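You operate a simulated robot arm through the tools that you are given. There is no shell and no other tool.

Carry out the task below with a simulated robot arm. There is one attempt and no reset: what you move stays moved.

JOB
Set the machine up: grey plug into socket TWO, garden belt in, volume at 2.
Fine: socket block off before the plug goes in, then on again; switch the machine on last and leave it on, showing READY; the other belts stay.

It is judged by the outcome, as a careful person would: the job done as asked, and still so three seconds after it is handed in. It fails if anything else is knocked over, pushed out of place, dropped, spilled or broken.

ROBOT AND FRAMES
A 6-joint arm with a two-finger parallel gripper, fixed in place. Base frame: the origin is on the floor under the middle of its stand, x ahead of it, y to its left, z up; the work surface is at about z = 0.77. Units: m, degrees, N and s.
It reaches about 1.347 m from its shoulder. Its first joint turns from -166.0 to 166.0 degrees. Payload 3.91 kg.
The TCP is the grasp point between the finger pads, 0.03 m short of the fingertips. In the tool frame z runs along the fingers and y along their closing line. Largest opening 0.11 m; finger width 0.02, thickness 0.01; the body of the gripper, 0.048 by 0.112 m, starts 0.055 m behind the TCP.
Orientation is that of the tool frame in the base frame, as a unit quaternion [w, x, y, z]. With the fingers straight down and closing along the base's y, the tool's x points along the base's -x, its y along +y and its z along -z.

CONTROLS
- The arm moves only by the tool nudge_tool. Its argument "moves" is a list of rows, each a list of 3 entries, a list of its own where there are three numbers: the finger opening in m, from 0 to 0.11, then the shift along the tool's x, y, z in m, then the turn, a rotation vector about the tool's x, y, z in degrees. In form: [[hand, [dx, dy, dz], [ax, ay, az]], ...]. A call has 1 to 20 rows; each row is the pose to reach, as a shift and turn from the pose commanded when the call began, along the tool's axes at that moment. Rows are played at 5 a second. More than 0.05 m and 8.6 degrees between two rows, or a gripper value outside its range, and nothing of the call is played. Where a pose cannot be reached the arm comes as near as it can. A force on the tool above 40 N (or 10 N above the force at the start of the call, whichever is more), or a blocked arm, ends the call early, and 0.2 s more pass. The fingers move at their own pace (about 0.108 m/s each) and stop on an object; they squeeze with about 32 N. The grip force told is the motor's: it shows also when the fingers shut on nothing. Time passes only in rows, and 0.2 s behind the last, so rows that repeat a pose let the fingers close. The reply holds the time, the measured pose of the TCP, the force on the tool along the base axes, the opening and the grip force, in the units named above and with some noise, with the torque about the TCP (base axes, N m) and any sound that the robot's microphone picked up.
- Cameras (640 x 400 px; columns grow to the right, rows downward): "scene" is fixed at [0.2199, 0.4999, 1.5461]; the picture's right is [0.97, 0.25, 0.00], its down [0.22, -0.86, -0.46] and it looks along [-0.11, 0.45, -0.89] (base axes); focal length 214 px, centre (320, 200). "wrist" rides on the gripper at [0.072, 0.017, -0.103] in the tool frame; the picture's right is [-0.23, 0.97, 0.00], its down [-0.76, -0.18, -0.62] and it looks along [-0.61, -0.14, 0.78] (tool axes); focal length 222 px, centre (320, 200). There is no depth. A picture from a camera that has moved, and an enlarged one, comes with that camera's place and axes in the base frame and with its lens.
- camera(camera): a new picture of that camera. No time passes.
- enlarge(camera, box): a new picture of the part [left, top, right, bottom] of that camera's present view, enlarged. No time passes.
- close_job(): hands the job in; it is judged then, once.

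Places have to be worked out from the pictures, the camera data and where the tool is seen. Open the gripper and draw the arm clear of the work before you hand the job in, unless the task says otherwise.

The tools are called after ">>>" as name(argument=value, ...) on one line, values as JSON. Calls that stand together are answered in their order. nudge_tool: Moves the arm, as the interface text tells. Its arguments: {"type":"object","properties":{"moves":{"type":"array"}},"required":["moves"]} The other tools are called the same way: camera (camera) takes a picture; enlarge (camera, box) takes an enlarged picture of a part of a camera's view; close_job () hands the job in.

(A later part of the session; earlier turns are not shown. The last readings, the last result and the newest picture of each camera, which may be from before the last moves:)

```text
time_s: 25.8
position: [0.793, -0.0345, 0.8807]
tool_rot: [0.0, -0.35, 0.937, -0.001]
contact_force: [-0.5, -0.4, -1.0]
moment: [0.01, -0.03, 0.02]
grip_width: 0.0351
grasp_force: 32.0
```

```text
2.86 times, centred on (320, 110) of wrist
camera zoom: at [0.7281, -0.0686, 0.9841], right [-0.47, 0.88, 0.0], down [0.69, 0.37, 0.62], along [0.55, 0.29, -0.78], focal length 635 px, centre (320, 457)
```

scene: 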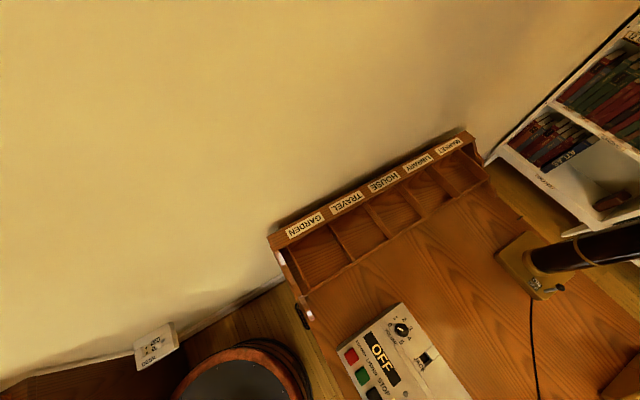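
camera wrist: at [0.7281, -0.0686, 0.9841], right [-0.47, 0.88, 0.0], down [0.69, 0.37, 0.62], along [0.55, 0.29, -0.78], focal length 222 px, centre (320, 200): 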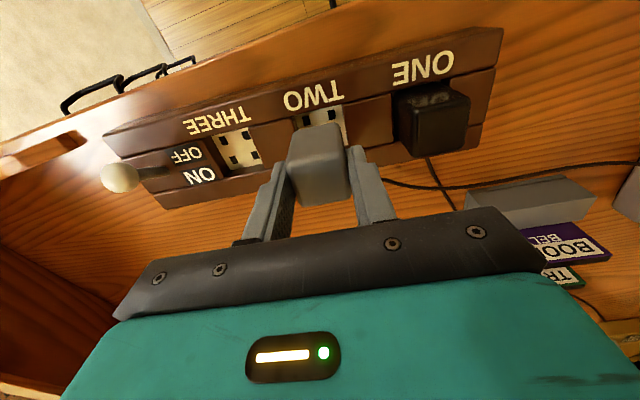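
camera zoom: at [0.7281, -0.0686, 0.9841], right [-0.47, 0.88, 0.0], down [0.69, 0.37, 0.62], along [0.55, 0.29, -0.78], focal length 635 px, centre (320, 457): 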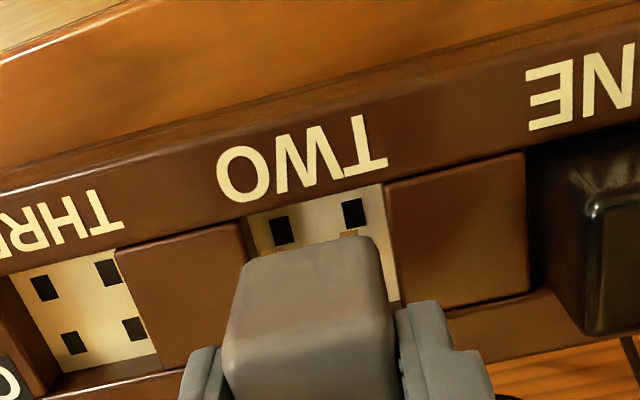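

Pins and holes now compare to within 2 mm: the socket centre sits about 1.6 mm towards tool +y. I correct that and lower slowly into the holes.

>>> nudge_tool(moves=[[0.02, [0.0004, 0.0016, 0], [0, 0, 0]], [0.02, [0.0004, 0.0016, 0.004], [0, 0, 0]], [0.02, [0.0004, 0.0016, 0.008], [0, 0, 0]], [0.02, [0.0004, 0.0016, 0.012], [0, 0, 0]], [0.02, [0.0004, 0.0016, 0.016], [0, 0, 0]], [0.02, [0.0004, 0.0016, 0.019], [0, 0, 0]], [0.02, [0.0004, 0.0016, 0.022], [0, 0, 0]], [0.02, [0.0004, 0.0016, 0.025], [0, 0, 0]]])

>>> enlarge(camera="wrist", box=[220, 40, 420, 180])

```text
time_s: 27.4
position: [0.7919, -0.0311, 0.8644]
tool_rot: [0.004, -0.352, 0.936, -0.001]
contact_force: [-5.6, -0.6, 8.6]
moment: [0.25, 0.28, 0.14]
grip_width: 0.0355
grasp_force: 32.1
stopped in row 7: the force on the tool passed its limit at 45 N (the readings are from after the stop); the commanded pose is now the measured one
```

```text
2.86 times, centred on (320, 110) of wrist
camera zoom: at [0.7262, -0.0661, 0.9677], right [-0.47, 0.88, 0.0], down [0.69, 0.37, 0.63], along [0.56, 0.29, -0.78], focal length 635 px, centre (320, 457)
```

zoom: 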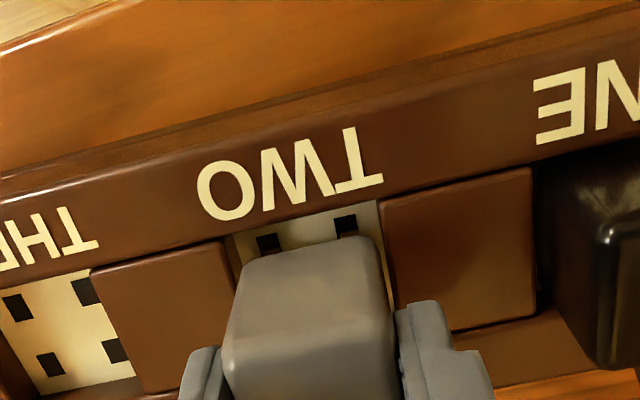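

Contact stopped the descent with pins on the plate, so there is a small misalignment; I zoom in to measure the holes against the pins.

>>> enlarge(camera="wrist", box=[280, 90, 360, 150])

```text
6.67 times, centred on (320, 120) of wrist
camera zoom: at [0.7262, -0.0661, 0.9677], right [-0.47, 0.88, 0.0], down [0.69, 0.37, 0.63], along [0.56, 0.29, -0.78], focal length 1481 px, centre (320, 733)
```

zoom: 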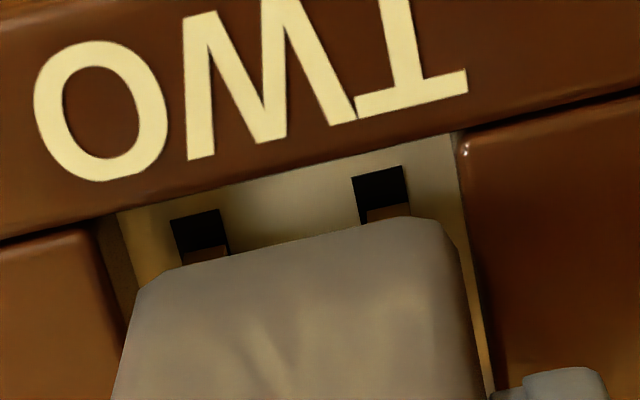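

Zoomed in, the pins are laterally aligned but sit about 2.7 mm too far toward the interior (tool -x). I lift 5 mm, shift +2.7 mm along tool x and re-check.

>>> nudge_tool(moves=[[0.02, [0, 0, -0.003], [0, 0, 0]], [0.02, [0, 0, -0.006], [0, 0, 0]], [0.02, [0.0027, 0, -0.006], [0, 0, 0]], [0.02, [0.0027, 0, -0.006], [0, 0, 0]], [0.02, [0.0027, 0, -0.006], [0, 0, 0]]])

>>> enlarge(camera="wrist", box=[280, 90, 360, 150])

>>> enlarge(camera="wrist", box=[220, 40, 420, 180])

```text
time_s: 28.6
position: [0.7906, -0.0335, 0.8701]
tool_rot: [0.003, -0.351, 0.936, 0.0]
contact_force: [-0.7, -0.8, 0.1]
moment: [-0.01, 0.02, 0.01]
grip_width: 0.0351
grasp_force: 31.9
```

```text
6.67 times, centred on (320, 120) of wrist
camera zoom: at [0.7242, -0.0681, 0.9736], right [-0.47, 0.88, 0.0], down [0.69, 0.37, 0.63], along [0.56, 0.29, -0.78], focal length 1481 px, centre (320, 733)
```

zoom: 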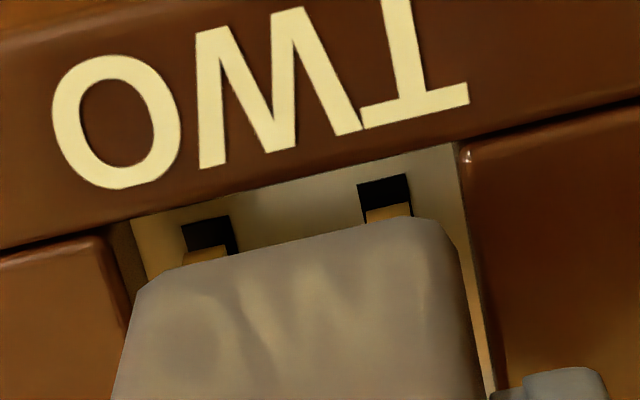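

```text
2.86 times, centred on (320, 110) of wrist
camera zoom: at [0.7242, -0.0681, 0.9736], right [-0.47, 0.88, 0.0], down [0.69, 0.37, 0.63], along [0.56, 0.29, -0.78], focal length 635 px, centre (320, 457)
```

zoom: 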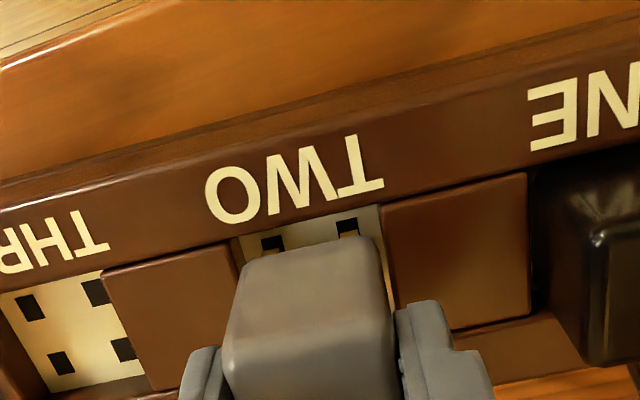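

Now pins and holes overlap well by my measurement (residual under 1 mm). I apply a half-millimetre trim and lower slowly again.

>>> nudge_tool(moves=[[0.02, [0.0005, -0.0004, 0.0], [0, 0, 0]], [0.02, [0.0005, -0.0004, 0.003], [0, 0, 0]], [0.02, [0.0005, -0.0004, 0.006], [0, 0, 0]], [0.02, [0.0005, -0.0004, 0.008], [0, 0, 0]], [0.02, [0.0005, -0.0004, 0.01], [0, 0, 0]], [0.02, [0.0005, -0.0004, 0.012], [0, 0, 0]], [0.02, [0.0005, -0.0004, 0.012], [0, 0, 0]]])

>>> enlarge(camera="wrist", box=[280, 90, 360, 150])

```text
time_s: 30.1
position: [0.7907, -0.0356, 0.8577]
tool_rot: [0.003, -0.351, 0.937, -0.001]
contact_force: [0.1, -0.9, -1.3]
moment: [0.02, 0.01, -0.03]
grip_width: 0.0352
grasp_force: 32.1
```

```text
6.67 times, centred on (320, 120) of wrist
camera zoom: at [0.724, -0.069, 0.9613], right [-0.47, 0.88, 0.0], down [0.69, 0.37, 0.63], along [0.56, 0.29, -0.78], focal length 1481 px, centre (320, 733)
```

zoom: 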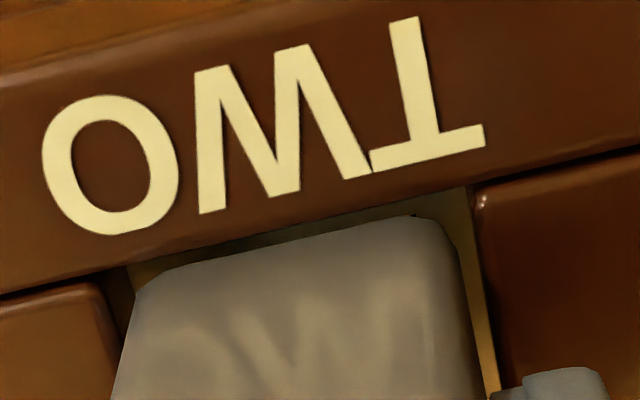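

No contact force this time and the pins are already below plate level, so they are in the holes. I keep pushing down in 2 mm steps until it seats.

>>> nudge_tool(moves=[[0.02, [0, 0, 0.002], [0, 0, 0]], [0.02, [0, 0, 0.004], [0, 0, 0]], [0.02, [0, 0, 0.006], [0, 0, 0]], [0.02, [0, 0, 0.008], [0, 0, 0]], [0.02, [0, 0, 0.01], [0, 0, 0]], [0.02, [0, 0, 0.012], [0, 0, 0]], [0.02, [0, 0, 0.014], [0, 0, 0]], [0.02, [0, 0, 0.015], [0, 0, 0]]])

>>> enlarge(camera="wrist", box=[220, 40, 420, 180])

```text
time_s: 31.5
position: [0.79, -0.0339, 0.8509]
tool_rot: [0.006, -0.351, 0.936, -0.003]
contact_force: [-6.0, 1.0, 10.1]
moment: [0.1, 0.59, -0.03]
grip_width: 0.0353
grasp_force: 32.4
stopped in row 6: the force on the tool passed its limit at 44 N (the readings are from after the stop); the commanded pose is now the measured one
```

```text
2.86 times, centred on (320, 110) of wrist
camera zoom: at [0.7237, -0.0687, 0.9537], right [-0.47, 0.88, -0.01], down [0.68, 0.37, 0.63], along [0.56, 0.29, -0.78], focal length 635 px, centre (320, 457)
```

zoom: 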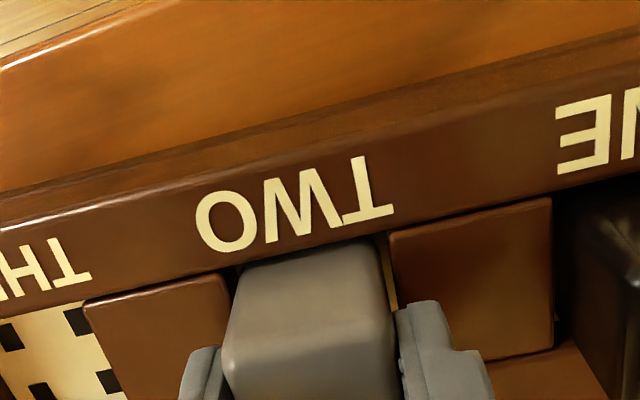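

It stopped at 44 N with the plug perhaps 4–6 mm short of full depth. I release it, rise, and look at how it sits compared with the black plug.

>>> nudge_tool(moves=[[0.045, [0, 0, 0], [0, 0, 0]], [0.055, [0, 0, 0], [0, 0, 0]], [0.055, [0, 0, -0.01], [0, 0, 0]], [0.055, [0, 0, -0.04], [0, 0, 0]], [0.055, [0, 0, -0.08], [0, 0, 0]], [0.055, [0, 0, -0.1], [0, 0, 0]], [0.055, [0, 0, -0.1], [0, 0, 0]]])

>>> camera(camera="wrist")

>>> enlarge(camera="wrist", box=[240, 20, 440, 160])

```text
time_s: 33.1
position: [0.7898, -0.036, 0.9493]
tool_rot: [0.006, -0.352, 0.936, -0.003]
contact_force: [-0.1, 0.8, -0.4]
moment: [-0.04, -0.01, 0.02]
grip_width: 0.0548
grasp_force: 0.0
```

```text
taken
camera wrist: at [0.7239, -0.0698, 1.0524], right [-0.47, 0.88, -0.01], down [0.68, 0.37, 0.63], along [0.56, 0.29, -0.78], focal length 222 px, centre (320, 200)
```

wrist: 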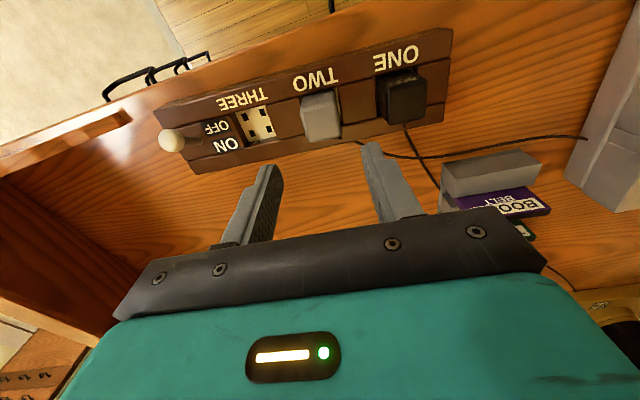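

```text
2.86 times, centred on (340, 90) of wrist
camera zoom: at [0.7239, -0.0698, 1.0524], right [-0.47, 0.88, -0.01], down [0.68, 0.37, 0.63], along [0.56, 0.29, -0.78], focal length 635 px, centre (263, 514)
```

zoom: 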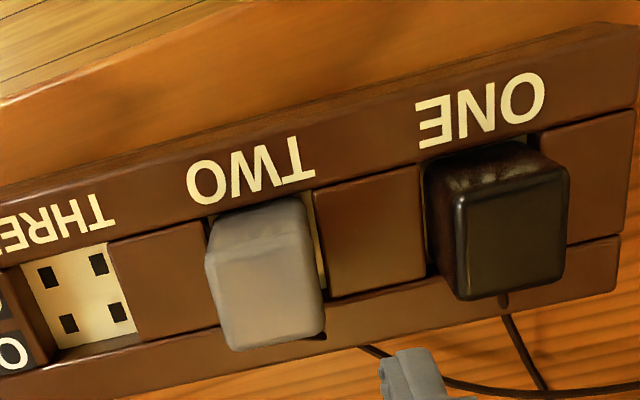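

The grey plug stands upright in TWO, its top at roughly z 0.845. I close the fingers, level the wrist, and press on the plug's top centre to check that it is fully home.

>>> nudge_tool(moves=[[0.03, [0, 0.0006, 0.0], [-0.28, 0.26, 0]], [0.0, [0, 0.0012, 0.02], [-0.56, 0.53, 0]], [0.0, [0, 0.0012, 0.05], [-0.56, 0.53, 0]], [0.0, [0, 0.0012, 0.065], [-0.56, 0.53, 0]], [0.0, [0, 0.0012, 0.07], [-0.56, 0.53, 0]], [0.0, [0, 0.0012, 0.073], [-0.56, 0.53, 0]], [0.0, [0, 0.0012, 0.075], [-0.56, 0.53, 0]], [0.0, [0, 0.0012, 0.077], [-0.56, 0.53, 0]], [0.0, [0, 0.0012, 0.079], [-0.56, 0.53, 0]], [0.0, [0, 0.0012, 0.081], [-0.56, 0.53, 0]], [0.0, [0, 0.0012, 0.083], [-0.56, 0.53, 0]]])

>>> enlarge(camera="wrist", box=[240, 20, 440, 160])

```text
time_s: 35.1
position: [0.7901, -0.0344, 0.8751]
tool_rot: [0.002, -0.351, 0.936, -0.001]
contact_force: [-4.8, -0.3, 12.8]
moment: [-0.09, 0.22, 0.0]
grip_width: 0.0
grasp_force: 32.1
stopped in row 9: the force on the tool passed its limit at 44 N (the readings are from after the stop); the commanded pose is now the measured one
```

```text
2.86 times, centred on (340, 90) of wrist
camera zoom: at [0.7239, -0.0681, 0.9791], right [-0.47, 0.88, 0.0], down [0.69, 0.37, 0.63], along [0.55, 0.29, -0.78], focal length 635 px, centre (263, 514)
```

zoom: 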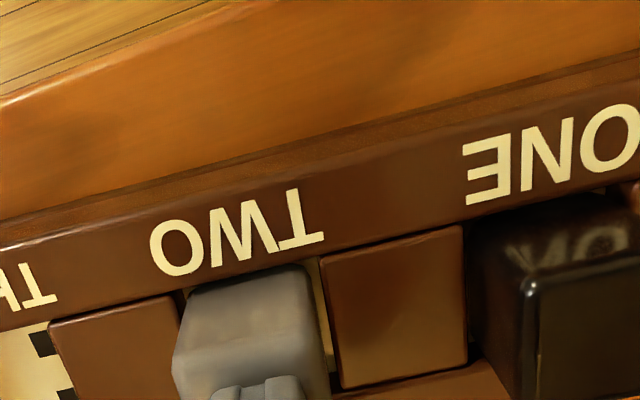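

Pressing with 44 N does not move it, its top stays at z ≈ 0.845. To judge whether that is fully home I compare it with the black plug from identical relative viewpoints.

>>> nudge_tool(moves=[[0.0, [0, 0, -0.02], [0, 0, 0]], [0.0, [0, 0, -0.05], [0, 0, 0]], [0.0, [0, 0, -0.075], [0, 0, 0]], [0.0, [0, 0, -0.075], [0, 0, 0]], [0.0, [0, 0, -0.075], [0, 0, 0]]])

>>> enlarge(camera="wrist", box=[270, 60, 370, 160])

>>> nudge_tool(moves=[[0.0, [0, 0.03, 0], [0, 0, 0]], [0.0, [0, 0.06, 0], [0, 0, 0]], [0.0, [0, 0.075, 0], [0, 0, 0]], [0.0, [0, 0.075, 0], [0, 0, 0]], [0.0, [0, 0.075, 0], [0, 0, 0]]])

>>> enlarge(camera="wrist", box=[270, 60, 370, 160])

```text
time_s: 36.3
position: [0.7885, -0.033, 0.9497]
tool_rot: [0.002, -0.35, 0.937, -0.001]
contact_force: [0.2, -0.2, -0.7]
moment: [0.01, -0.03, 0.02]
grip_width: 0.0
grasp_force: 32.2
```

```text
4.00 times, centred on (320, 110) of wrist
camera zoom: at [0.7229, -0.0682, 1.0535], right [-0.47, 0.88, 0.0], down [0.69, 0.37, 0.63], along [0.55, 0.29, -0.78], focal length 888 px, centre (320, 560)
```

zoom: 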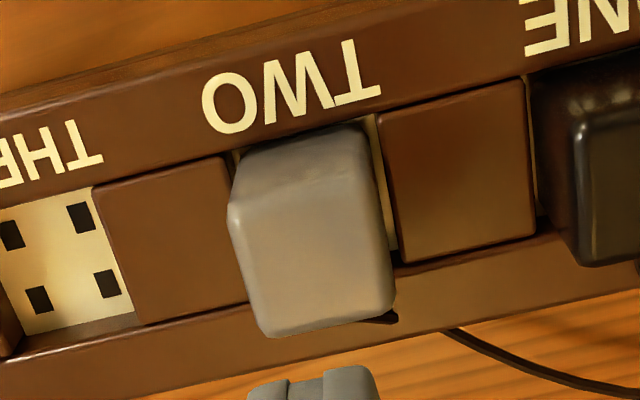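

```text
time_s: 37.5
position: [0.7409, 0.0221, 0.9496]
tool_rot: [0.001, -0.35, 0.937, 0.0]
contact_force: [-0.2, -1.2, 0.1]
moment: [0.0, -0.03, -0.02]
grip_width: 0.0
grasp_force: 32.1
```

```text
4.00 times, centred on (320, 110) of wrist
camera zoom: at [0.6752, -0.0116, 1.0528], right [-0.47, 0.88, 0.0], down [0.69, 0.37, 0.63], along [0.55, 0.29, -0.78], focal length 888 px, centre (320, 560)
```

zoom: 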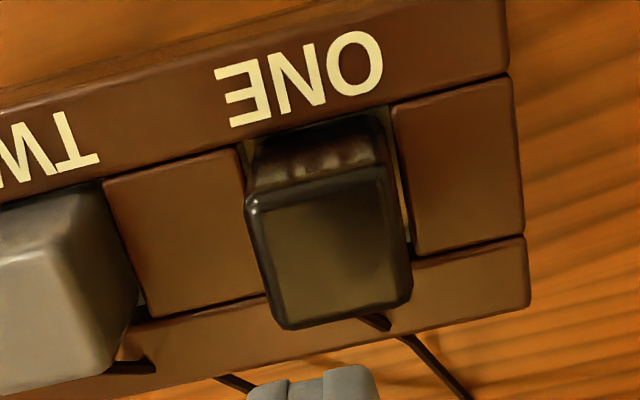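

The grey plug stands at the same height and position as the black one, so I judge it fully home. I go to the label side of the toggle to switch the block back on.

>>> nudge_tool(moves=[[0.0, [0.008, -0.037, 0], [0, 0, 0]], [0.0, [0.016, -0.074, 0], [0, 0, 0]], [0.0, [0.025, -0.111, 0], [0, 0, 0]], [0.0, [0.033, -0.148, 0], [0, 0, 0]], [0.0, [0.041, -0.186, 0], [0, 0, 0]], [0.0, [0.0492, -0.223, 0], [0, 0, 0]], [0.0, [0.0492, -0.223, 0.03], [0, 0, 0]], [0.0, [0.0492, -0.223, 0.03], [0, 0, 0]]])

>>> camera(camera="wrist")

```text
time_s: 39.3
position: [0.8483, -0.1768, 0.9186]
tool_rot: [0.002, -0.35, 0.937, 0.0]
contact_force: [-0.1, 0.0, -0.3]
moment: [-0.01, -0.02, 0.0]
grip_width: 0.0001
grasp_force: 32.3
```

```text
taken
camera wrist: at [0.7835, -0.2129, 1.0213], right [-0.47, 0.88, 0.0], down [0.69, 0.37, 0.63], along [0.55, 0.29, -0.78], focal length 222 px, centre (320, 200)
```

wrist: 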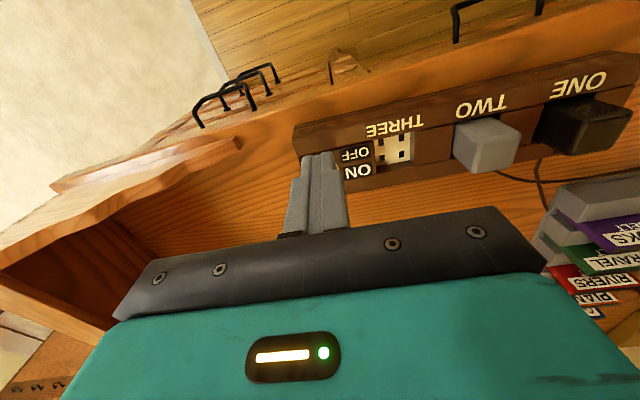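

Fingers are lined up on the OFF side of the ball, clear of everything. I lower to ball height and push toward ON.

>>> nudge_tool(moves=[[0, [0, 0, 0.03], [0, 0, 0]], [0, [0, 0, 0.058], [0, 0, 0]], [0, [-0.01, 0, 0.058], [0, 0, 0]], [0, [-0.018, 0, 0.058], [0, 0, 0]], [0, [-0.026, 0, 0.058], [0, 0, 0]], [0, [-0.034, 0, 0.058], [0, 0, 0]], [0, [-0.042, 0, 0.058], [0, 0, 0]], [0, [-0.048, 0, 0.058], [0, 0, 0]]])

>>> camera(camera="wrist")

```text
time_s: 41.1
position: [0.886, -0.1458, 0.8614]
tool_rot: [0.001, -0.35, 0.937, -0.001]
contact_force: [-5.6, -2.4, 2.1]
moment: [-0.02, 0.18, 0.02]
grip_width: 0.0
grasp_force: 32.3
heard: click
```

```text
taken
camera wrist: at [0.8209, -0.1803, 0.9655], right [-0.47, 0.88, 0.0], down [0.69, 0.37, 0.63], along [0.55, 0.29, -0.78], focal length 222 px, centre (320, 200)
```

wrist: 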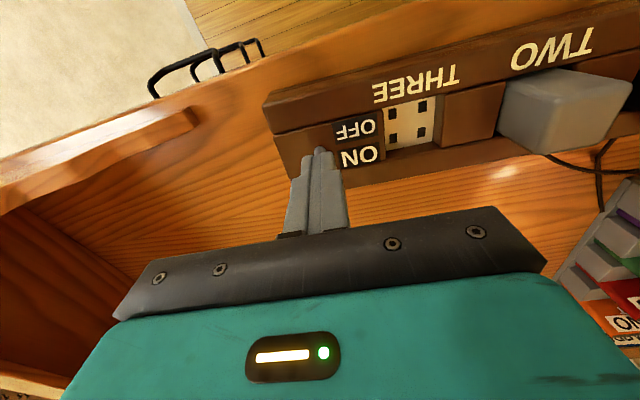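

A click was heard and the lamp's glow is back, so the block is on. I back the finger off the lever, rise and check the toggle.

>>> nudge_tool(moves=[[0, [0.012, 0, 0], [0, 0, 0]], [0, [0.015, 0, -0.03], [0, 0, 0]], [0, [0.015, 0, -0.075], [0, 0, 0]], [0, [0.015, 0, -0.12], [0, 0, 0]], [0, [0.015, 0, -0.16], [0, 0, 0]], [0, [-0.01, 0, -0.18], [0, 0, 0]], [0, [-0.01, 0, -0.18], [0, 0, 0]]])

>>> camera(camera="wrist")

>>> enlarge(camera="wrist", box=[240, 30, 480, 180])

```text
time_s: 42.7
position: [0.8941, -0.1385, 1.0431]
tool_rot: [0.002, -0.35, 0.937, 0.0]
contact_force: [-1.1, -0.4, 0.0]
moment: [0.02, 0.01, -0.03]
grip_width: 0.0
grasp_force: 32.5
```

```text
taken
camera wrist: at [0.8284, -0.1727, 1.1469], right [-0.47, 0.88, 0.0], down [0.69, 0.37, 0.63], along [0.55, 0.29, -0.78], focal length 222 px, centre (320, 200)
```

wrist: 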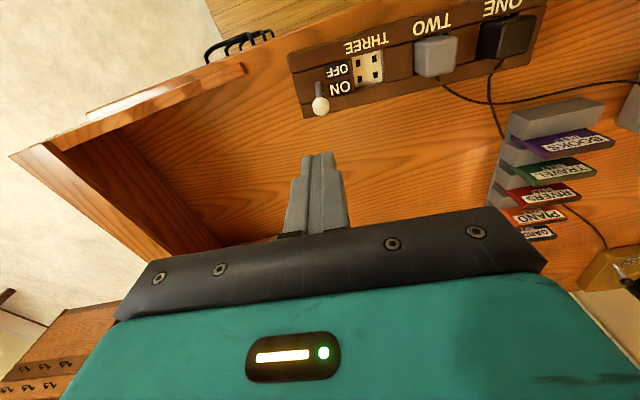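

```text
2.67 times, centred on (360, 105) of wrist
camera zoom: at [0.8284, -0.1727, 1.1469], right [-0.47, 0.88, 0.0], down [0.69, 0.37, 0.63], along [0.55, 0.29, -0.78], focal length 592 px, centre (213, 453)
```

zoom: 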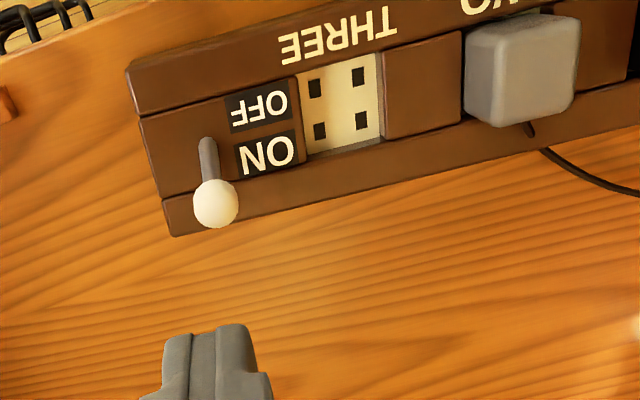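

The block toggle is ON and the grey plug is seated. Now I travel to the belt rack, turning the wrist so the fingers will close across the GARDEN belt's thickness.

>>> nudge_tool(moves=[[0, [-0.0322, 0.032, 0], [0, 0, 8.27]], [0, [-0.0644, 0.0641, 0], [0, 0, 16.54]], [0, [-0.0966, 0.0962, 0], [0, 0, 24.8]], [0, [-0.1288, 0.1282, 0], [0, 0, 33.1]], [0.01, [-0.161, 0.1603, 0], [0, 0, 41.3]], [0.02, [-0.1932, 0.1923, 0], [0, 0, 49.6]], [0.03, [-0.2255, 0.2244, 0], [0, 0, 57.9]], [0.04, [-0.2577, 0.2564, 0], [0, 0, 66.2]], [0.04, [-0.2899, 0.2885, 0], [0, 0, 74.4]], [0.04, [-0.3221, 0.3205, 0], [0, 0, 82.7]], [0.04, [-0.3543, 0.3526, 0], [0, 0, 91]], [0.04, [-0.3543, 0.3526, 0], [0, 0, 91]]])

>>> camera(camera="wrist")

>>> enlarge(camera="wrist", box=[220, 20, 420, 180])

```text
time_s: 45.3
position: [0.9306, 0.36, 1.0405]
tool_rot: [0.002, 0.423, 0.906, 0.002]
contact_force: [0.8, -0.3, 0.7]
moment: [0.0, 0.03, -0.02]
grip_width: 0.0398
grasp_force: 0.1
```

```text
taken
camera wrist: at [0.8976, 0.4276, 1.1451], right [0.89, 0.45, 0.0], down [0.35, -0.7, 0.62], along [0.28, -0.56, -0.78], focal length 222 px, centre (320, 200)
```

wrist: 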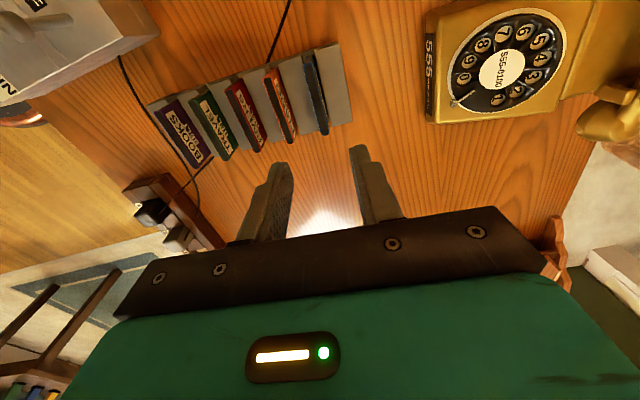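

```text
2.50 times, centred on (320, 100) of wrist
camera zoom: at [0.8976, 0.4276, 1.1451], right [0.89, 0.45, 0.0], down [0.35, -0.7, 0.62], along [0.28, -0.56, -0.78], focal length 555 px, centre (320, 450)
```

zoom: 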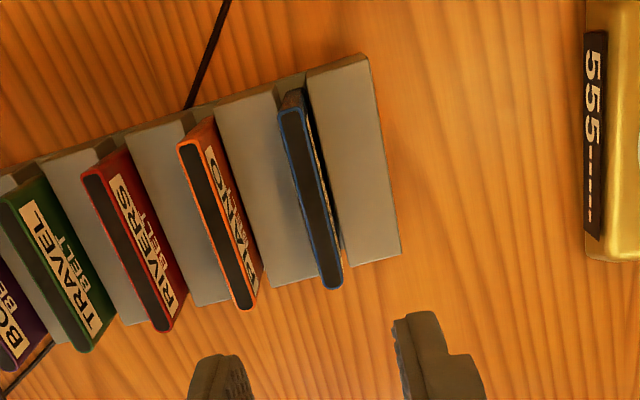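

The belt is about 11 mm thick and 87 mm long at 130°, standing about 42 mm above the rack (rack top ≈ 0.811). I level the wrist, centre on it and descend partway to recheck.

>>> nudge_tool(moves=[[0.04, [0.0004, -0.0015, 0.03], [0.15, 0.05, 0]], [0.04, [0.0008, -0.003, 0.06], [0.3, 0.11, 0]], [0.04, [0.0008, -0.003, 0.09], [0.3, 0.11, 0]], [0.04, [0.0008, -0.003, 0.115], [0.3, 0.11, 0]], [0.04, [0.0008, -0.003, 0.115], [0.3, 0.11, 0]]])

>>> camera(camera="wrist")

>>> enlarge(camera="wrist", box=[240, 60, 400, 200])

```text
time_s: 46.5
position: [0.9278, 0.3587, 0.9263]
tool_rot: [0.0, 0.423, 0.906, -0.001]
contact_force: [0.0, 1.3, 0.2]
moment: [0.0, -0.01, 0.0]
grip_width: 0.0399
grasp_force: 0.0
```

```text
taken
camera wrist: at [0.8948, 0.4253, 1.0294], right [0.89, 0.45, 0.0], down [0.35, -0.7, 0.62], along [0.28, -0.56, -0.78], focal length 222 px, centre (320, 200)
```

wrist: 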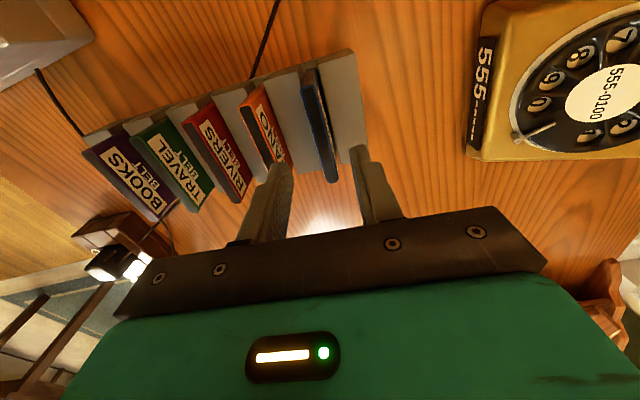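

```text
2.86 times, centred on (320, 130) of wrist
camera zoom: at [0.8948, 0.4253, 1.0294], right [0.89, 0.45, 0.0], down [0.35, -0.7, 0.62], along [0.28, -0.56, -0.78], focal length 635 px, centre (320, 400)
```

zoom: 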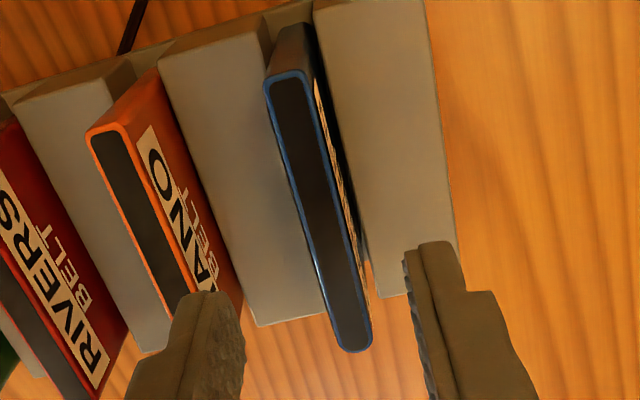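

The belt top is centred about 3 mm toward tool -x and 1 mm toward +y. I trim, descend so the tips overlap the belt's top ~18 mm, and close on it gently.

>>> nudge_tool(moves=[[0.04, [-0.0015, 0.0005, 0.015], [0, 0, -0.4]], [0.04, [-0.003, 0.001, 0.035], [0, 0, -0.7]], [0.04, [-0.003, 0.001, 0.05], [0, 0, -0.7]], [0.04, [-0.003, 0.001, 0.061], [0, 0, -0.7]], [0.03, [-0.003, 0.001, 0.061], [0, 0, -0.7]], [0.02, [-0.003, 0.001, 0.061], [0, 0, -0.7]], [0.014, [-0.003, 0.001, 0.061], [0, 0, -0.7]], [0.01, [-0.003, 0.001, 0.061], [0, 0, -0.7]], [0.006, [-0.003, 0.001, 0.061], [0, 0, -0.7]], [0.002, [-0.003, 0.001, 0.061], [0, 0, -0.7]], [0.002, [-0.003, 0.001, 0.061], [0, 0, -0.7]]])

>>> camera(camera="wrist")

>>> enlarge(camera="wrist", box=[240, 60, 400, 200])

```text
time_s: 48.9
position: [0.929, 0.3562, 0.8658]
tool_rot: [-0.001, 0.416, 0.909, -0.001]
contact_force: [0.4, 0.8, -0.2]
moment: [0.05, 0.0, 0.04]
grip_width: 0.0109
grasp_force: 32.0
```

```text
taken
camera wrist: at [0.8947, 0.4227, 0.97], right [0.89, 0.46, 0.0], down [0.36, -0.69, 0.62], along [0.29, -0.55, -0.78], focal length 222 px, centre (320, 200)
```

wrist: 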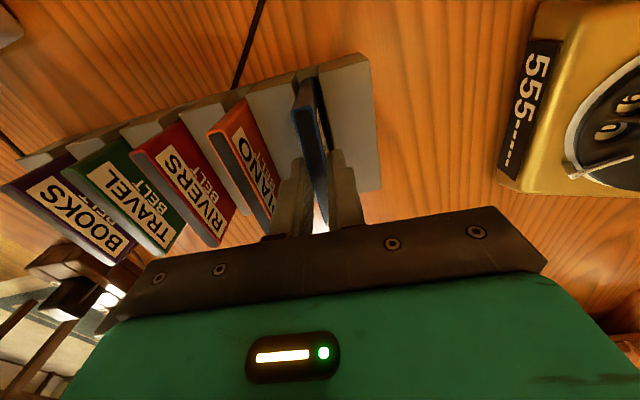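

```text
2.86 times, centred on (320, 130) of wrist
camera zoom: at [0.8947, 0.4227, 0.97], right [0.89, 0.46, 0.0], down [0.36, -0.69, 0.62], along [0.29, -0.55, -0.78], focal length 635 px, centre (320, 400)
```

zoom: 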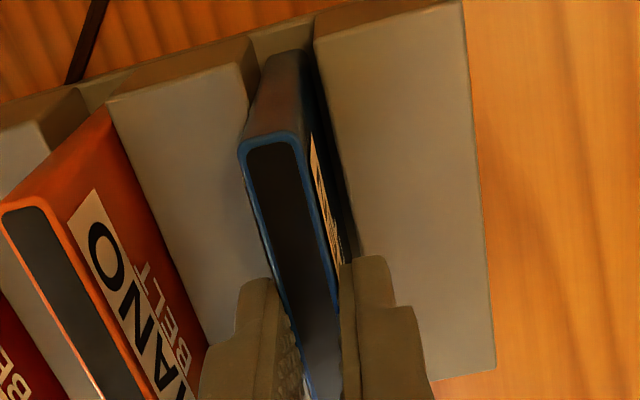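

GARDEN is gripped (10.9 mm). I lift it straight up out of the rack.

>>> nudge_tool(moves=[[0.002, [0, 0, -0.01], [0, 0, 0]], [0.002, [0, 0, -0.025], [0, 0, 0]], [0.002, [0, 0, -0.045], [0, 0, 0]], [0.002, [0, 0, -0.07], [0, 0, 0]], [0.002, [0, 0, -0.1], [0, 0, 0]], [0.002, [0, 0, -0.13], [0, 0, 0]], [0.002, [0, 0, -0.16], [0, 0, 0]], [0.002, [0, 0, -0.16], [0, 0, 0]]])

>>> camera(camera="wrist")

>>> enlarge(camera="wrist", box=[240, 60, 400, 200])

```text
time_s: 50.7
position: [0.9296, 0.356, 1.0275]
tool_rot: [0.0, 0.418, 0.909, -0.001]
contact_force: [0.3, -0.1, -1.3]
moment: [0.0, 0.03, 0.01]
grip_width: 0.0107
grasp_force: 32.1
```

```text
taken
camera wrist: at [0.8964, 0.4224, 1.131], right [0.89, 0.46, 0.0], down [0.36, -0.69, 0.62], along [0.29, -0.55, -0.78], focal length 222 px, centre (320, 200)
```

wrist: 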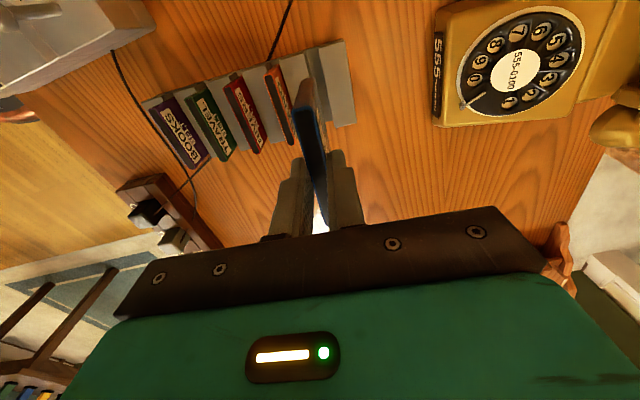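

```text
2.86 times, centred on (320, 130) of wrist
camera zoom: at [0.8964, 0.4224, 1.131], right [0.89, 0.46, 0.0], down [0.36, -0.69, 0.62], along [0.29, -0.55, -0.78], focal length 635 px, centre (320, 400)
```

zoom: 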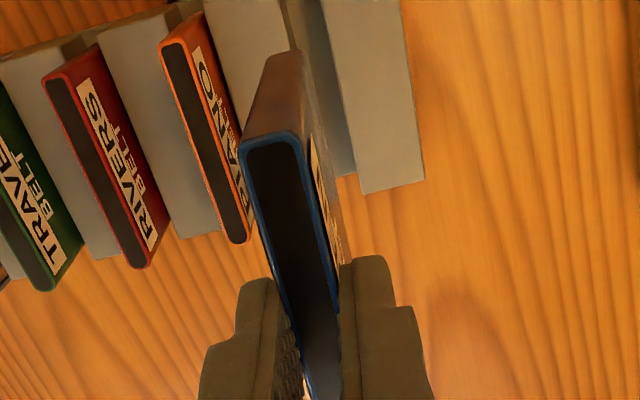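

The belt (about 85 × 74 mm) is out cleanly and the other belts are undisturbed. I carry it over to the machine, stopping offset from the slot so the camera looks straight down into it.

>>> nudge_tool(moves=[[0.002, [0.0188, -0.0336, 0], [0, 0, -1]], [0.002, [0.0376, -0.0672, 0], [0, 0, -2]], [0.002, [0.0564, -0.1008, 0], [0, 0, -3]], [0.002, [0.0752, -0.1344, 0], [0, 0, -4]], [0.002, [0.0939, -0.168, 0], [0, 0, -5]], [0.002, [0.1127, -0.2015, 0], [0, 0, -6]], [0.002, [0.1315, -0.2351, 0], [0, 0, -6]], [0.002, [0.1503, -0.2687, 0], [0, 0, -6]], [0.002, [0.1503, -0.2687, 0], [0, 0, -6]], [0.002, [0.1503, -0.2687, 0], [0, 0, -6]]])

>>> camera(camera="wrist")

>>> enlarge(camera="wrist", box=[260, 0, 380, 110])

```text
time_s: 52.9
position: [0.6291, 0.2931, 1.029]
tool_rot: [0.0, 0.37, 0.929, -0.001]
contact_force: [0.2, -0.2, -0.7]
moment: [0.0, -0.03, -0.01]
grip_width: 0.0109
grasp_force: 32.0
```

```text
taken
camera wrist: at [0.5876, 0.3566, 1.1319], right [0.83, 0.55, 0.0], down [0.43, -0.65, 0.62], along [0.34, -0.52, -0.78], focal length 222 px, centre (320, 200)
```

wrist: 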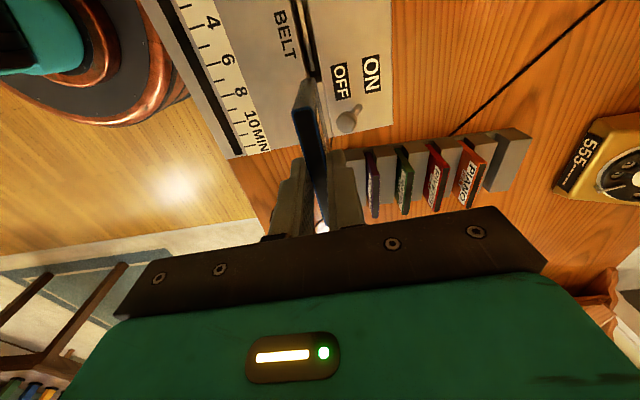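

```text
3.64 times, centred on (320, 55) of wrist
camera zoom: at [0.5876, 0.3566, 1.1319], right [0.83, 0.55, 0.0], down [0.43, -0.65, 0.62], along [0.34, -0.52, -0.78], focal length 808 px, centre (320, 727)
```

zoom: 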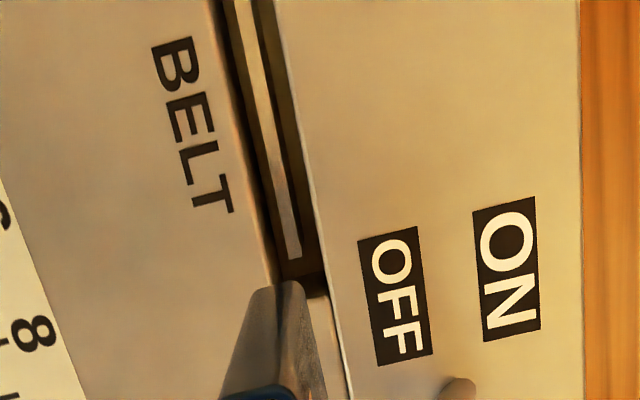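

Seen from directly above, the slot is about 91 × 15 mm, its centre roughly 71 mm along tool +x from me and turned by under 1°. I move over it and check the visible near end against the belt.

>>> nudge_tool(moves=[[0.002, [0.0365, 0.0005, 0], [0, 0, 0.4]], [0.002, [0.073, 0.001, 0], [0, 0, 0.7]], [0.002, [0.073, 0.001, 0.03], [0, 0, 0.7]], [0.002, [0.073, 0.001, 0.045], [0, 0, 0.7]], [0.002, [0.073, 0.001, 0.045], [0, 0, 0.7]], [0.002, [0.073, 0.001, 0.045], [0, 0, 0.7]]])

>>> camera(camera="wrist")

>>> enlarge(camera="wrist", box=[260, 20, 380, 130])

```text
time_s: 54.3
position: [0.5738, 0.3468, 0.9814]
tool_rot: [0.0, 0.375, 0.927, -0.001]
contact_force: [0.1, -0.3, -0.7]
moment: [0.02, 0.01, 0.02]
grip_width: 0.0108
grasp_force: 32.3
```

```text
taken
camera wrist: at [0.5347, 0.409, 1.0849], right [0.84, 0.54, 0.0], down [0.43, -0.66, 0.62], along [0.34, -0.52, -0.78], focal length 222 px, centre (320, 200)
```

wrist: 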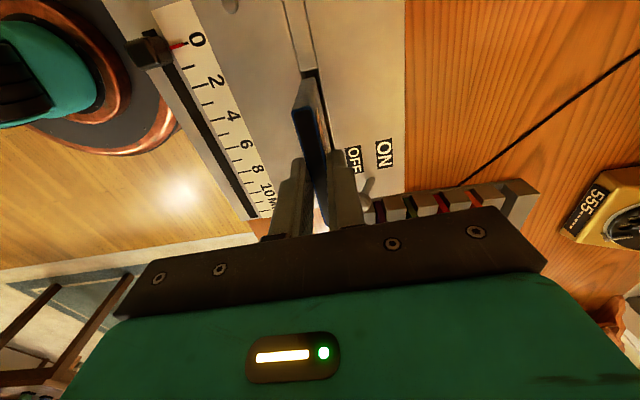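

```text
3.64 times, centred on (320, 75) of wrist
camera zoom: at [0.5347, 0.409, 1.0849], right [0.84, 0.54, 0.0], down [0.43, -0.66, 0.62], along [0.34, -0.52, -0.78], focal length 808 px, centre (320, 654)
```

zoom: 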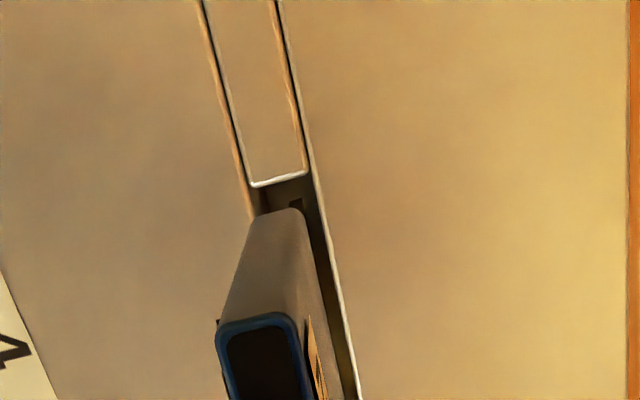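

The belt's near end sits within the slot's outline (about 2 mm short of the end wall, centred across the width). I trim 1 mm and lower to just above the surface for a last check.

>>> nudge_tool(moves=[[0.002, [-0.001, 0, 0.008], [0, 0, -0.4]], [0.002, [-0.001, 0, 0.016], [0, 0, -0.4]], [0.002, [-0.001, 0, 0.022], [0, 0, -0.4]], [0.002, [-0.001, 0, 0.022], [0, 0, -0.4]], [0.002, [-0.001, 0, 0.022], [0, 0, -0.4]]])

>>> enlarge(camera="wrist", box=[260, 30, 380, 140])

```text
time_s: 55.5
position: [0.5741, 0.3457, 0.9592]
tool_rot: [0.0, 0.371, 0.929, -0.001]
contact_force: [-0.8, -0.2, -0.3]
moment: [0.01, -0.01, 0.01]
grip_width: 0.0108
grasp_force: 32.3
```

```text
3.64 times, centred on (320, 85) of wrist
camera zoom: at [0.5355, 0.4075, 1.0636], right [0.84, 0.55, 0.0], down [0.43, -0.65, 0.62], along [0.34, -0.52, -0.78], focal length 808 px, centre (320, 618)
```

zoom: 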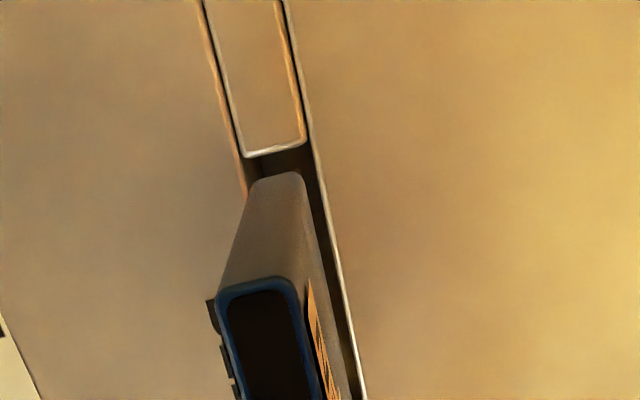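

Belt end is inside the slot outline with about 1 mm to trim sideways. I lower it into the slot in small steps.

>>> nudge_tool(moves=[[0.002, [0, 0.0009, 0], [0, 0, -0.4]], [0.002, [0, 0.0009, 0.003], [0, 0, -0.4]], [0.002, [0, 0.0009, 0.006], [0, 0, -0.4]], [0.002, [0, 0.0009, 0.009], [0, 0, -0.4]], [0.002, [0, 0.0009, 0.012], [0, 0, -0.4]], [0.002, [0, 0.0009, 0.015], [0, 0, -0.4]], [0.002, [0, 0.0009, 0.018], [0, 0, -0.4]], [0.002, [0, 0.0009, 0.018], [0, 0, -0.4]]])

>>> enlarge(camera="wrist", box=[260, 40, 380, 150])

```text
time_s: 57.3
position: [0.5756, 0.346, 0.9422]
tool_rot: [0.0, 0.369, 0.93, -0.001]
contact_force: [-0.5, 0.2, -0.4]
moment: [0.02, -0.06, 0.01]
grip_width: 0.0106
grasp_force: 31.8
```

```text
3.64 times, centred on (320, 95) of wrist
camera zoom: at [0.5352, 0.4082, 1.0456], right [0.83, 0.56, 0.0], down [0.44, -0.65, 0.62], along [0.34, -0.52, -0.78], focal length 808 px, centre (320, 582)
```

zoom: 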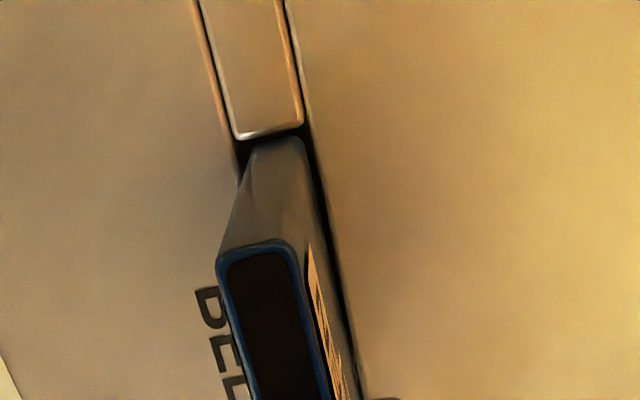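

It slides in freely, already about 13 mm deep. I continue down, watching for contact.

>>> nudge_tool(moves=[[0.002, [0, 0, 0.003], [0, 0, 0]], [0.002, [0, 0, 0.006], [0, 0, 0]], [0.002, [0, 0, 0.009], [0, 0, 0]], [0.002, [0, 0, 0.012], [0, 0, 0]], [0.002, [0, 0, 0.015], [0, 0, 0]], [0.002, [0, 0, 0.018], [0, 0, 0]], [0.002, [0, 0, 0.021], [0, 0, 0]], [0.002, [0, 0, 0.024], [0, 0, 0]], [0.002, [0, 0, 0.027], [0, 0, 0]], [0.002, [0, 0, 0.03], [0, 0, 0]], [0.002, [0, 0, 0.033], [0, 0, 0]], [0.002, [0, 0, 0.036], [0, 0, 0]]])

>>> camera(camera="wrist")

>>> enlarge(camera="wrist", box=[240, 60, 400, 200])

```text
time_s: 59.9
position: [0.5762, 0.3448, 0.9053]
tool_rot: [-0.002, 0.368, 0.93, -0.002]
contact_force: [0.0, -0.2, -0.2]
moment: [0.02, -0.01, 0.01]
grip_width: 0.0109
grasp_force: 32.0
```

```text
taken
camera wrist: at [0.5359, 0.4074, 1.0092], right [0.83, 0.56, 0.0], down [0.44, -0.65, 0.62], along [0.34, -0.52, -0.78], focal length 222 px, centre (320, 200)
```

wrist: 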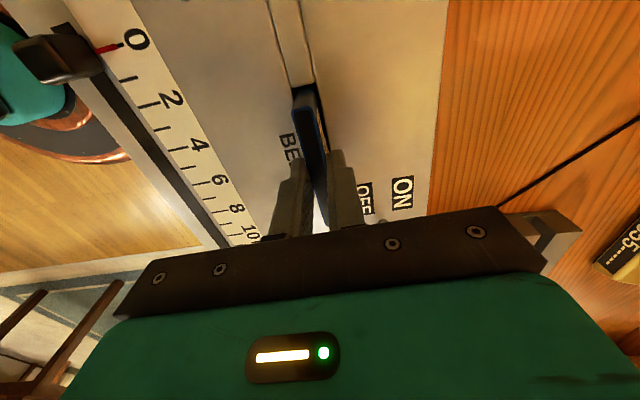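

```text
2.86 times, centred on (320, 130) of wrist
camera zoom: at [0.5359, 0.4074, 1.0092], right [0.83, 0.56, 0.0], down [0.44, -0.65, 0.62], along [0.34, -0.52, -0.78], focal length 635 px, centre (320, 400)
```

zoom: 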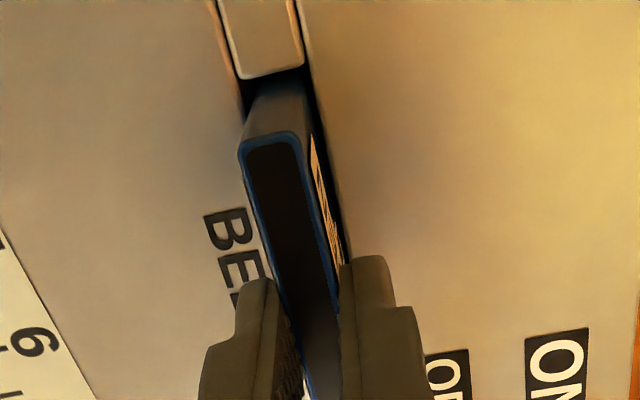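

Inserted about 50 mm with no contact yet; the fingertips are 9 mm above the machine's surface. I lower 6 mm more, watching for the floor.

>>> nudge_tool(moves=[[0.002, [0, 0, 0.002], [0, 0, 0]], [0.002, [0, 0, 0.004], [0, 0, 0]], [0.002, [0, 0, 0.006], [0, 0, 0]], [0.002, [0, 0, 0.006], [0, 0, 0]]])

>>> enlarge(camera="wrist", box=[240, 60, 400, 200])

```text
time_s: 60.9
position: [0.5761, 0.3449, 0.9]
tool_rot: [0.0, 0.368, 0.93, 0.0]
contact_force: [-0.3, -0.4, 0.5]
moment: [-0.03, 0.01, -0.03]
grip_width: 0.0108
grasp_force: 31.9
```

```text
2.86 times, centred on (320, 130) of wrist
camera zoom: at [0.5358, 0.4076, 1.0034], right [0.83, 0.56, 0.0], down [0.44, -0.65, 0.62], along [0.34, -0.52, -0.78], focal length 635 px, centre (320, 400)
```

zoom: 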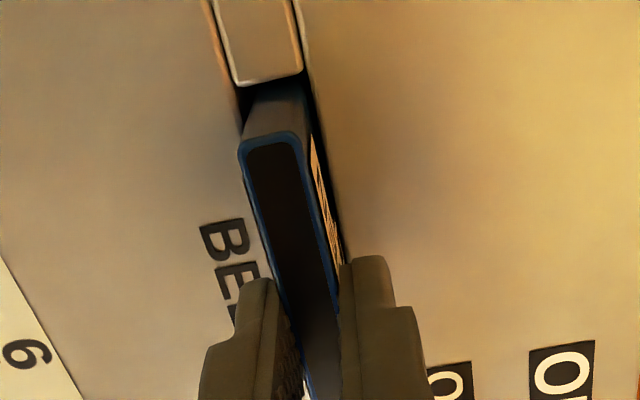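

Still no contact at 19 mm protrusion; fingertips are near the surface, so I open the fingers to let the belt settle in the slot.

>>> nudge_tool(moves=[[0.002, [0, 0, 0.0015], [0, 0, 0]], [0.013, [0, 0, 0.0015], [0, 0, 0]], [0.018, [0, 0, 0.0015], [0, 0, 0]], [0.024, [0, 0, 0.0015], [0, 0, 0]], [0.024, [0, 0, 0.0015], [0, 0, 0]]])

>>> enlarge(camera="wrist", box=[240, 60, 400, 200])

```text
time_s: 62.1
position: [0.5767, 0.3447, 0.8977]
tool_rot: [-0.001, 0.368, 0.93, -0.001]
contact_force: [-0.5, 0.1, -0.5]
moment: [-0.05, 0.02, 0.0]
grip_width: 0.0239
grasp_force: 0.1
```

```text
2.86 times, centred on (320, 130) of wrist
camera zoom: at [0.5359, 0.408, 1.0016], right [0.83, 0.56, 0.0], down [0.44, -0.65, 0.62], along [0.34, -0.52, -0.78], focal length 635 px, centre (320, 400)
```

zoom: 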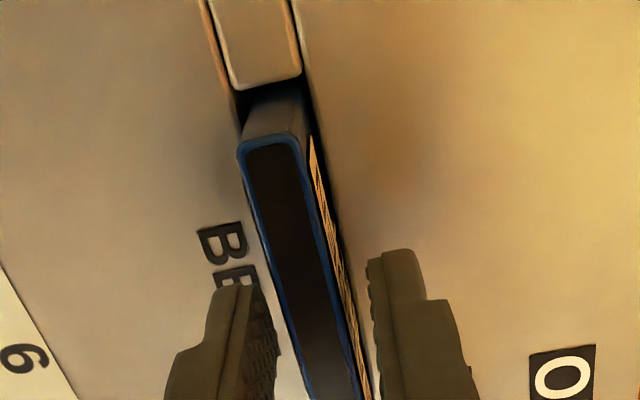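

The belt stayed where it was on release. I rise and look at it from above.

>>> nudge_tool(moves=[[0.024, [0, 0, -0.02], [0, 0, 0]], [0.03, [0, 0, -0.05], [0, 0, 0]], [0.03, [0, 0, -0.09], [0, 0, 0]], [0.03, [-0.03, 0, -0.11], [0, 0, 0]], [0.02, [-0.06, 0, -0.12], [0, 0, 0]], [0.0, [-0.06, 0, -0.12], [0, 0, 0]], [0.0, [-0.06, 0, -0.12], [0, 0, 0]]])

>>> camera(camera="wrist")

>>> enlarge(camera="wrist", box=[240, 0, 420, 140])

```text
time_s: 63.7
position: [0.6197, 0.3045, 1.0189]
tool_rot: [0.0, 0.368, 0.93, -0.001]
contact_force: [-1.0, 0.5, -1.0]
moment: [-0.01, -0.04, -0.01]
grip_width: 0.0
grasp_force: 31.5
```

```text
taken
camera wrist: at [0.5788, 0.367, 1.1223], right [0.83, 0.56, 0.0], down [0.44, -0.65, 0.62], along [0.34, -0.52, -0.78], focal length 222 px, centre (320, 200)
```

wrist: 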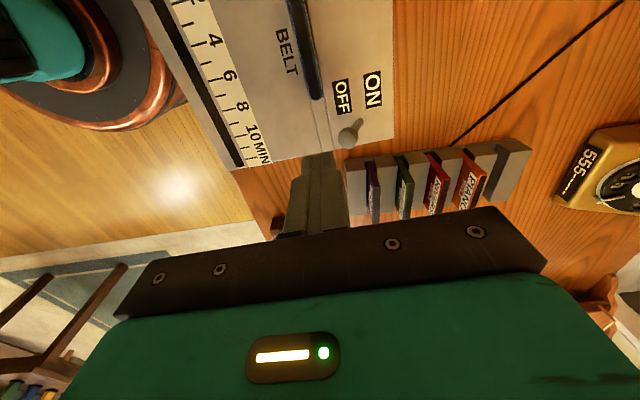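

```text
2.86 times, centred on (330, 70) of wrist
camera zoom: at [0.5788, 0.367, 1.1223], right [0.83, 0.56, 0.0], down [0.44, -0.65, 0.62], along [0.34, -0.52, -0.78], focal length 635 px, centre (291, 571)
```

zoom: 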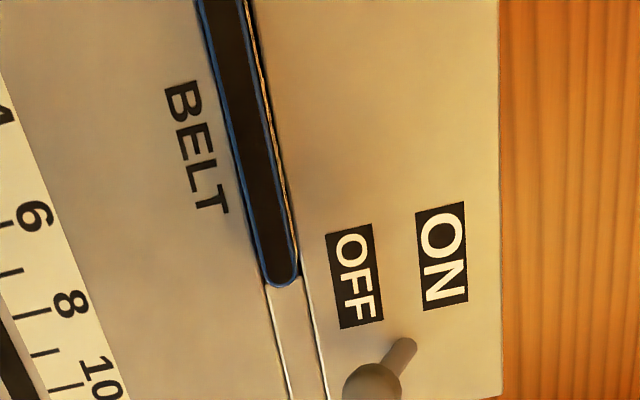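

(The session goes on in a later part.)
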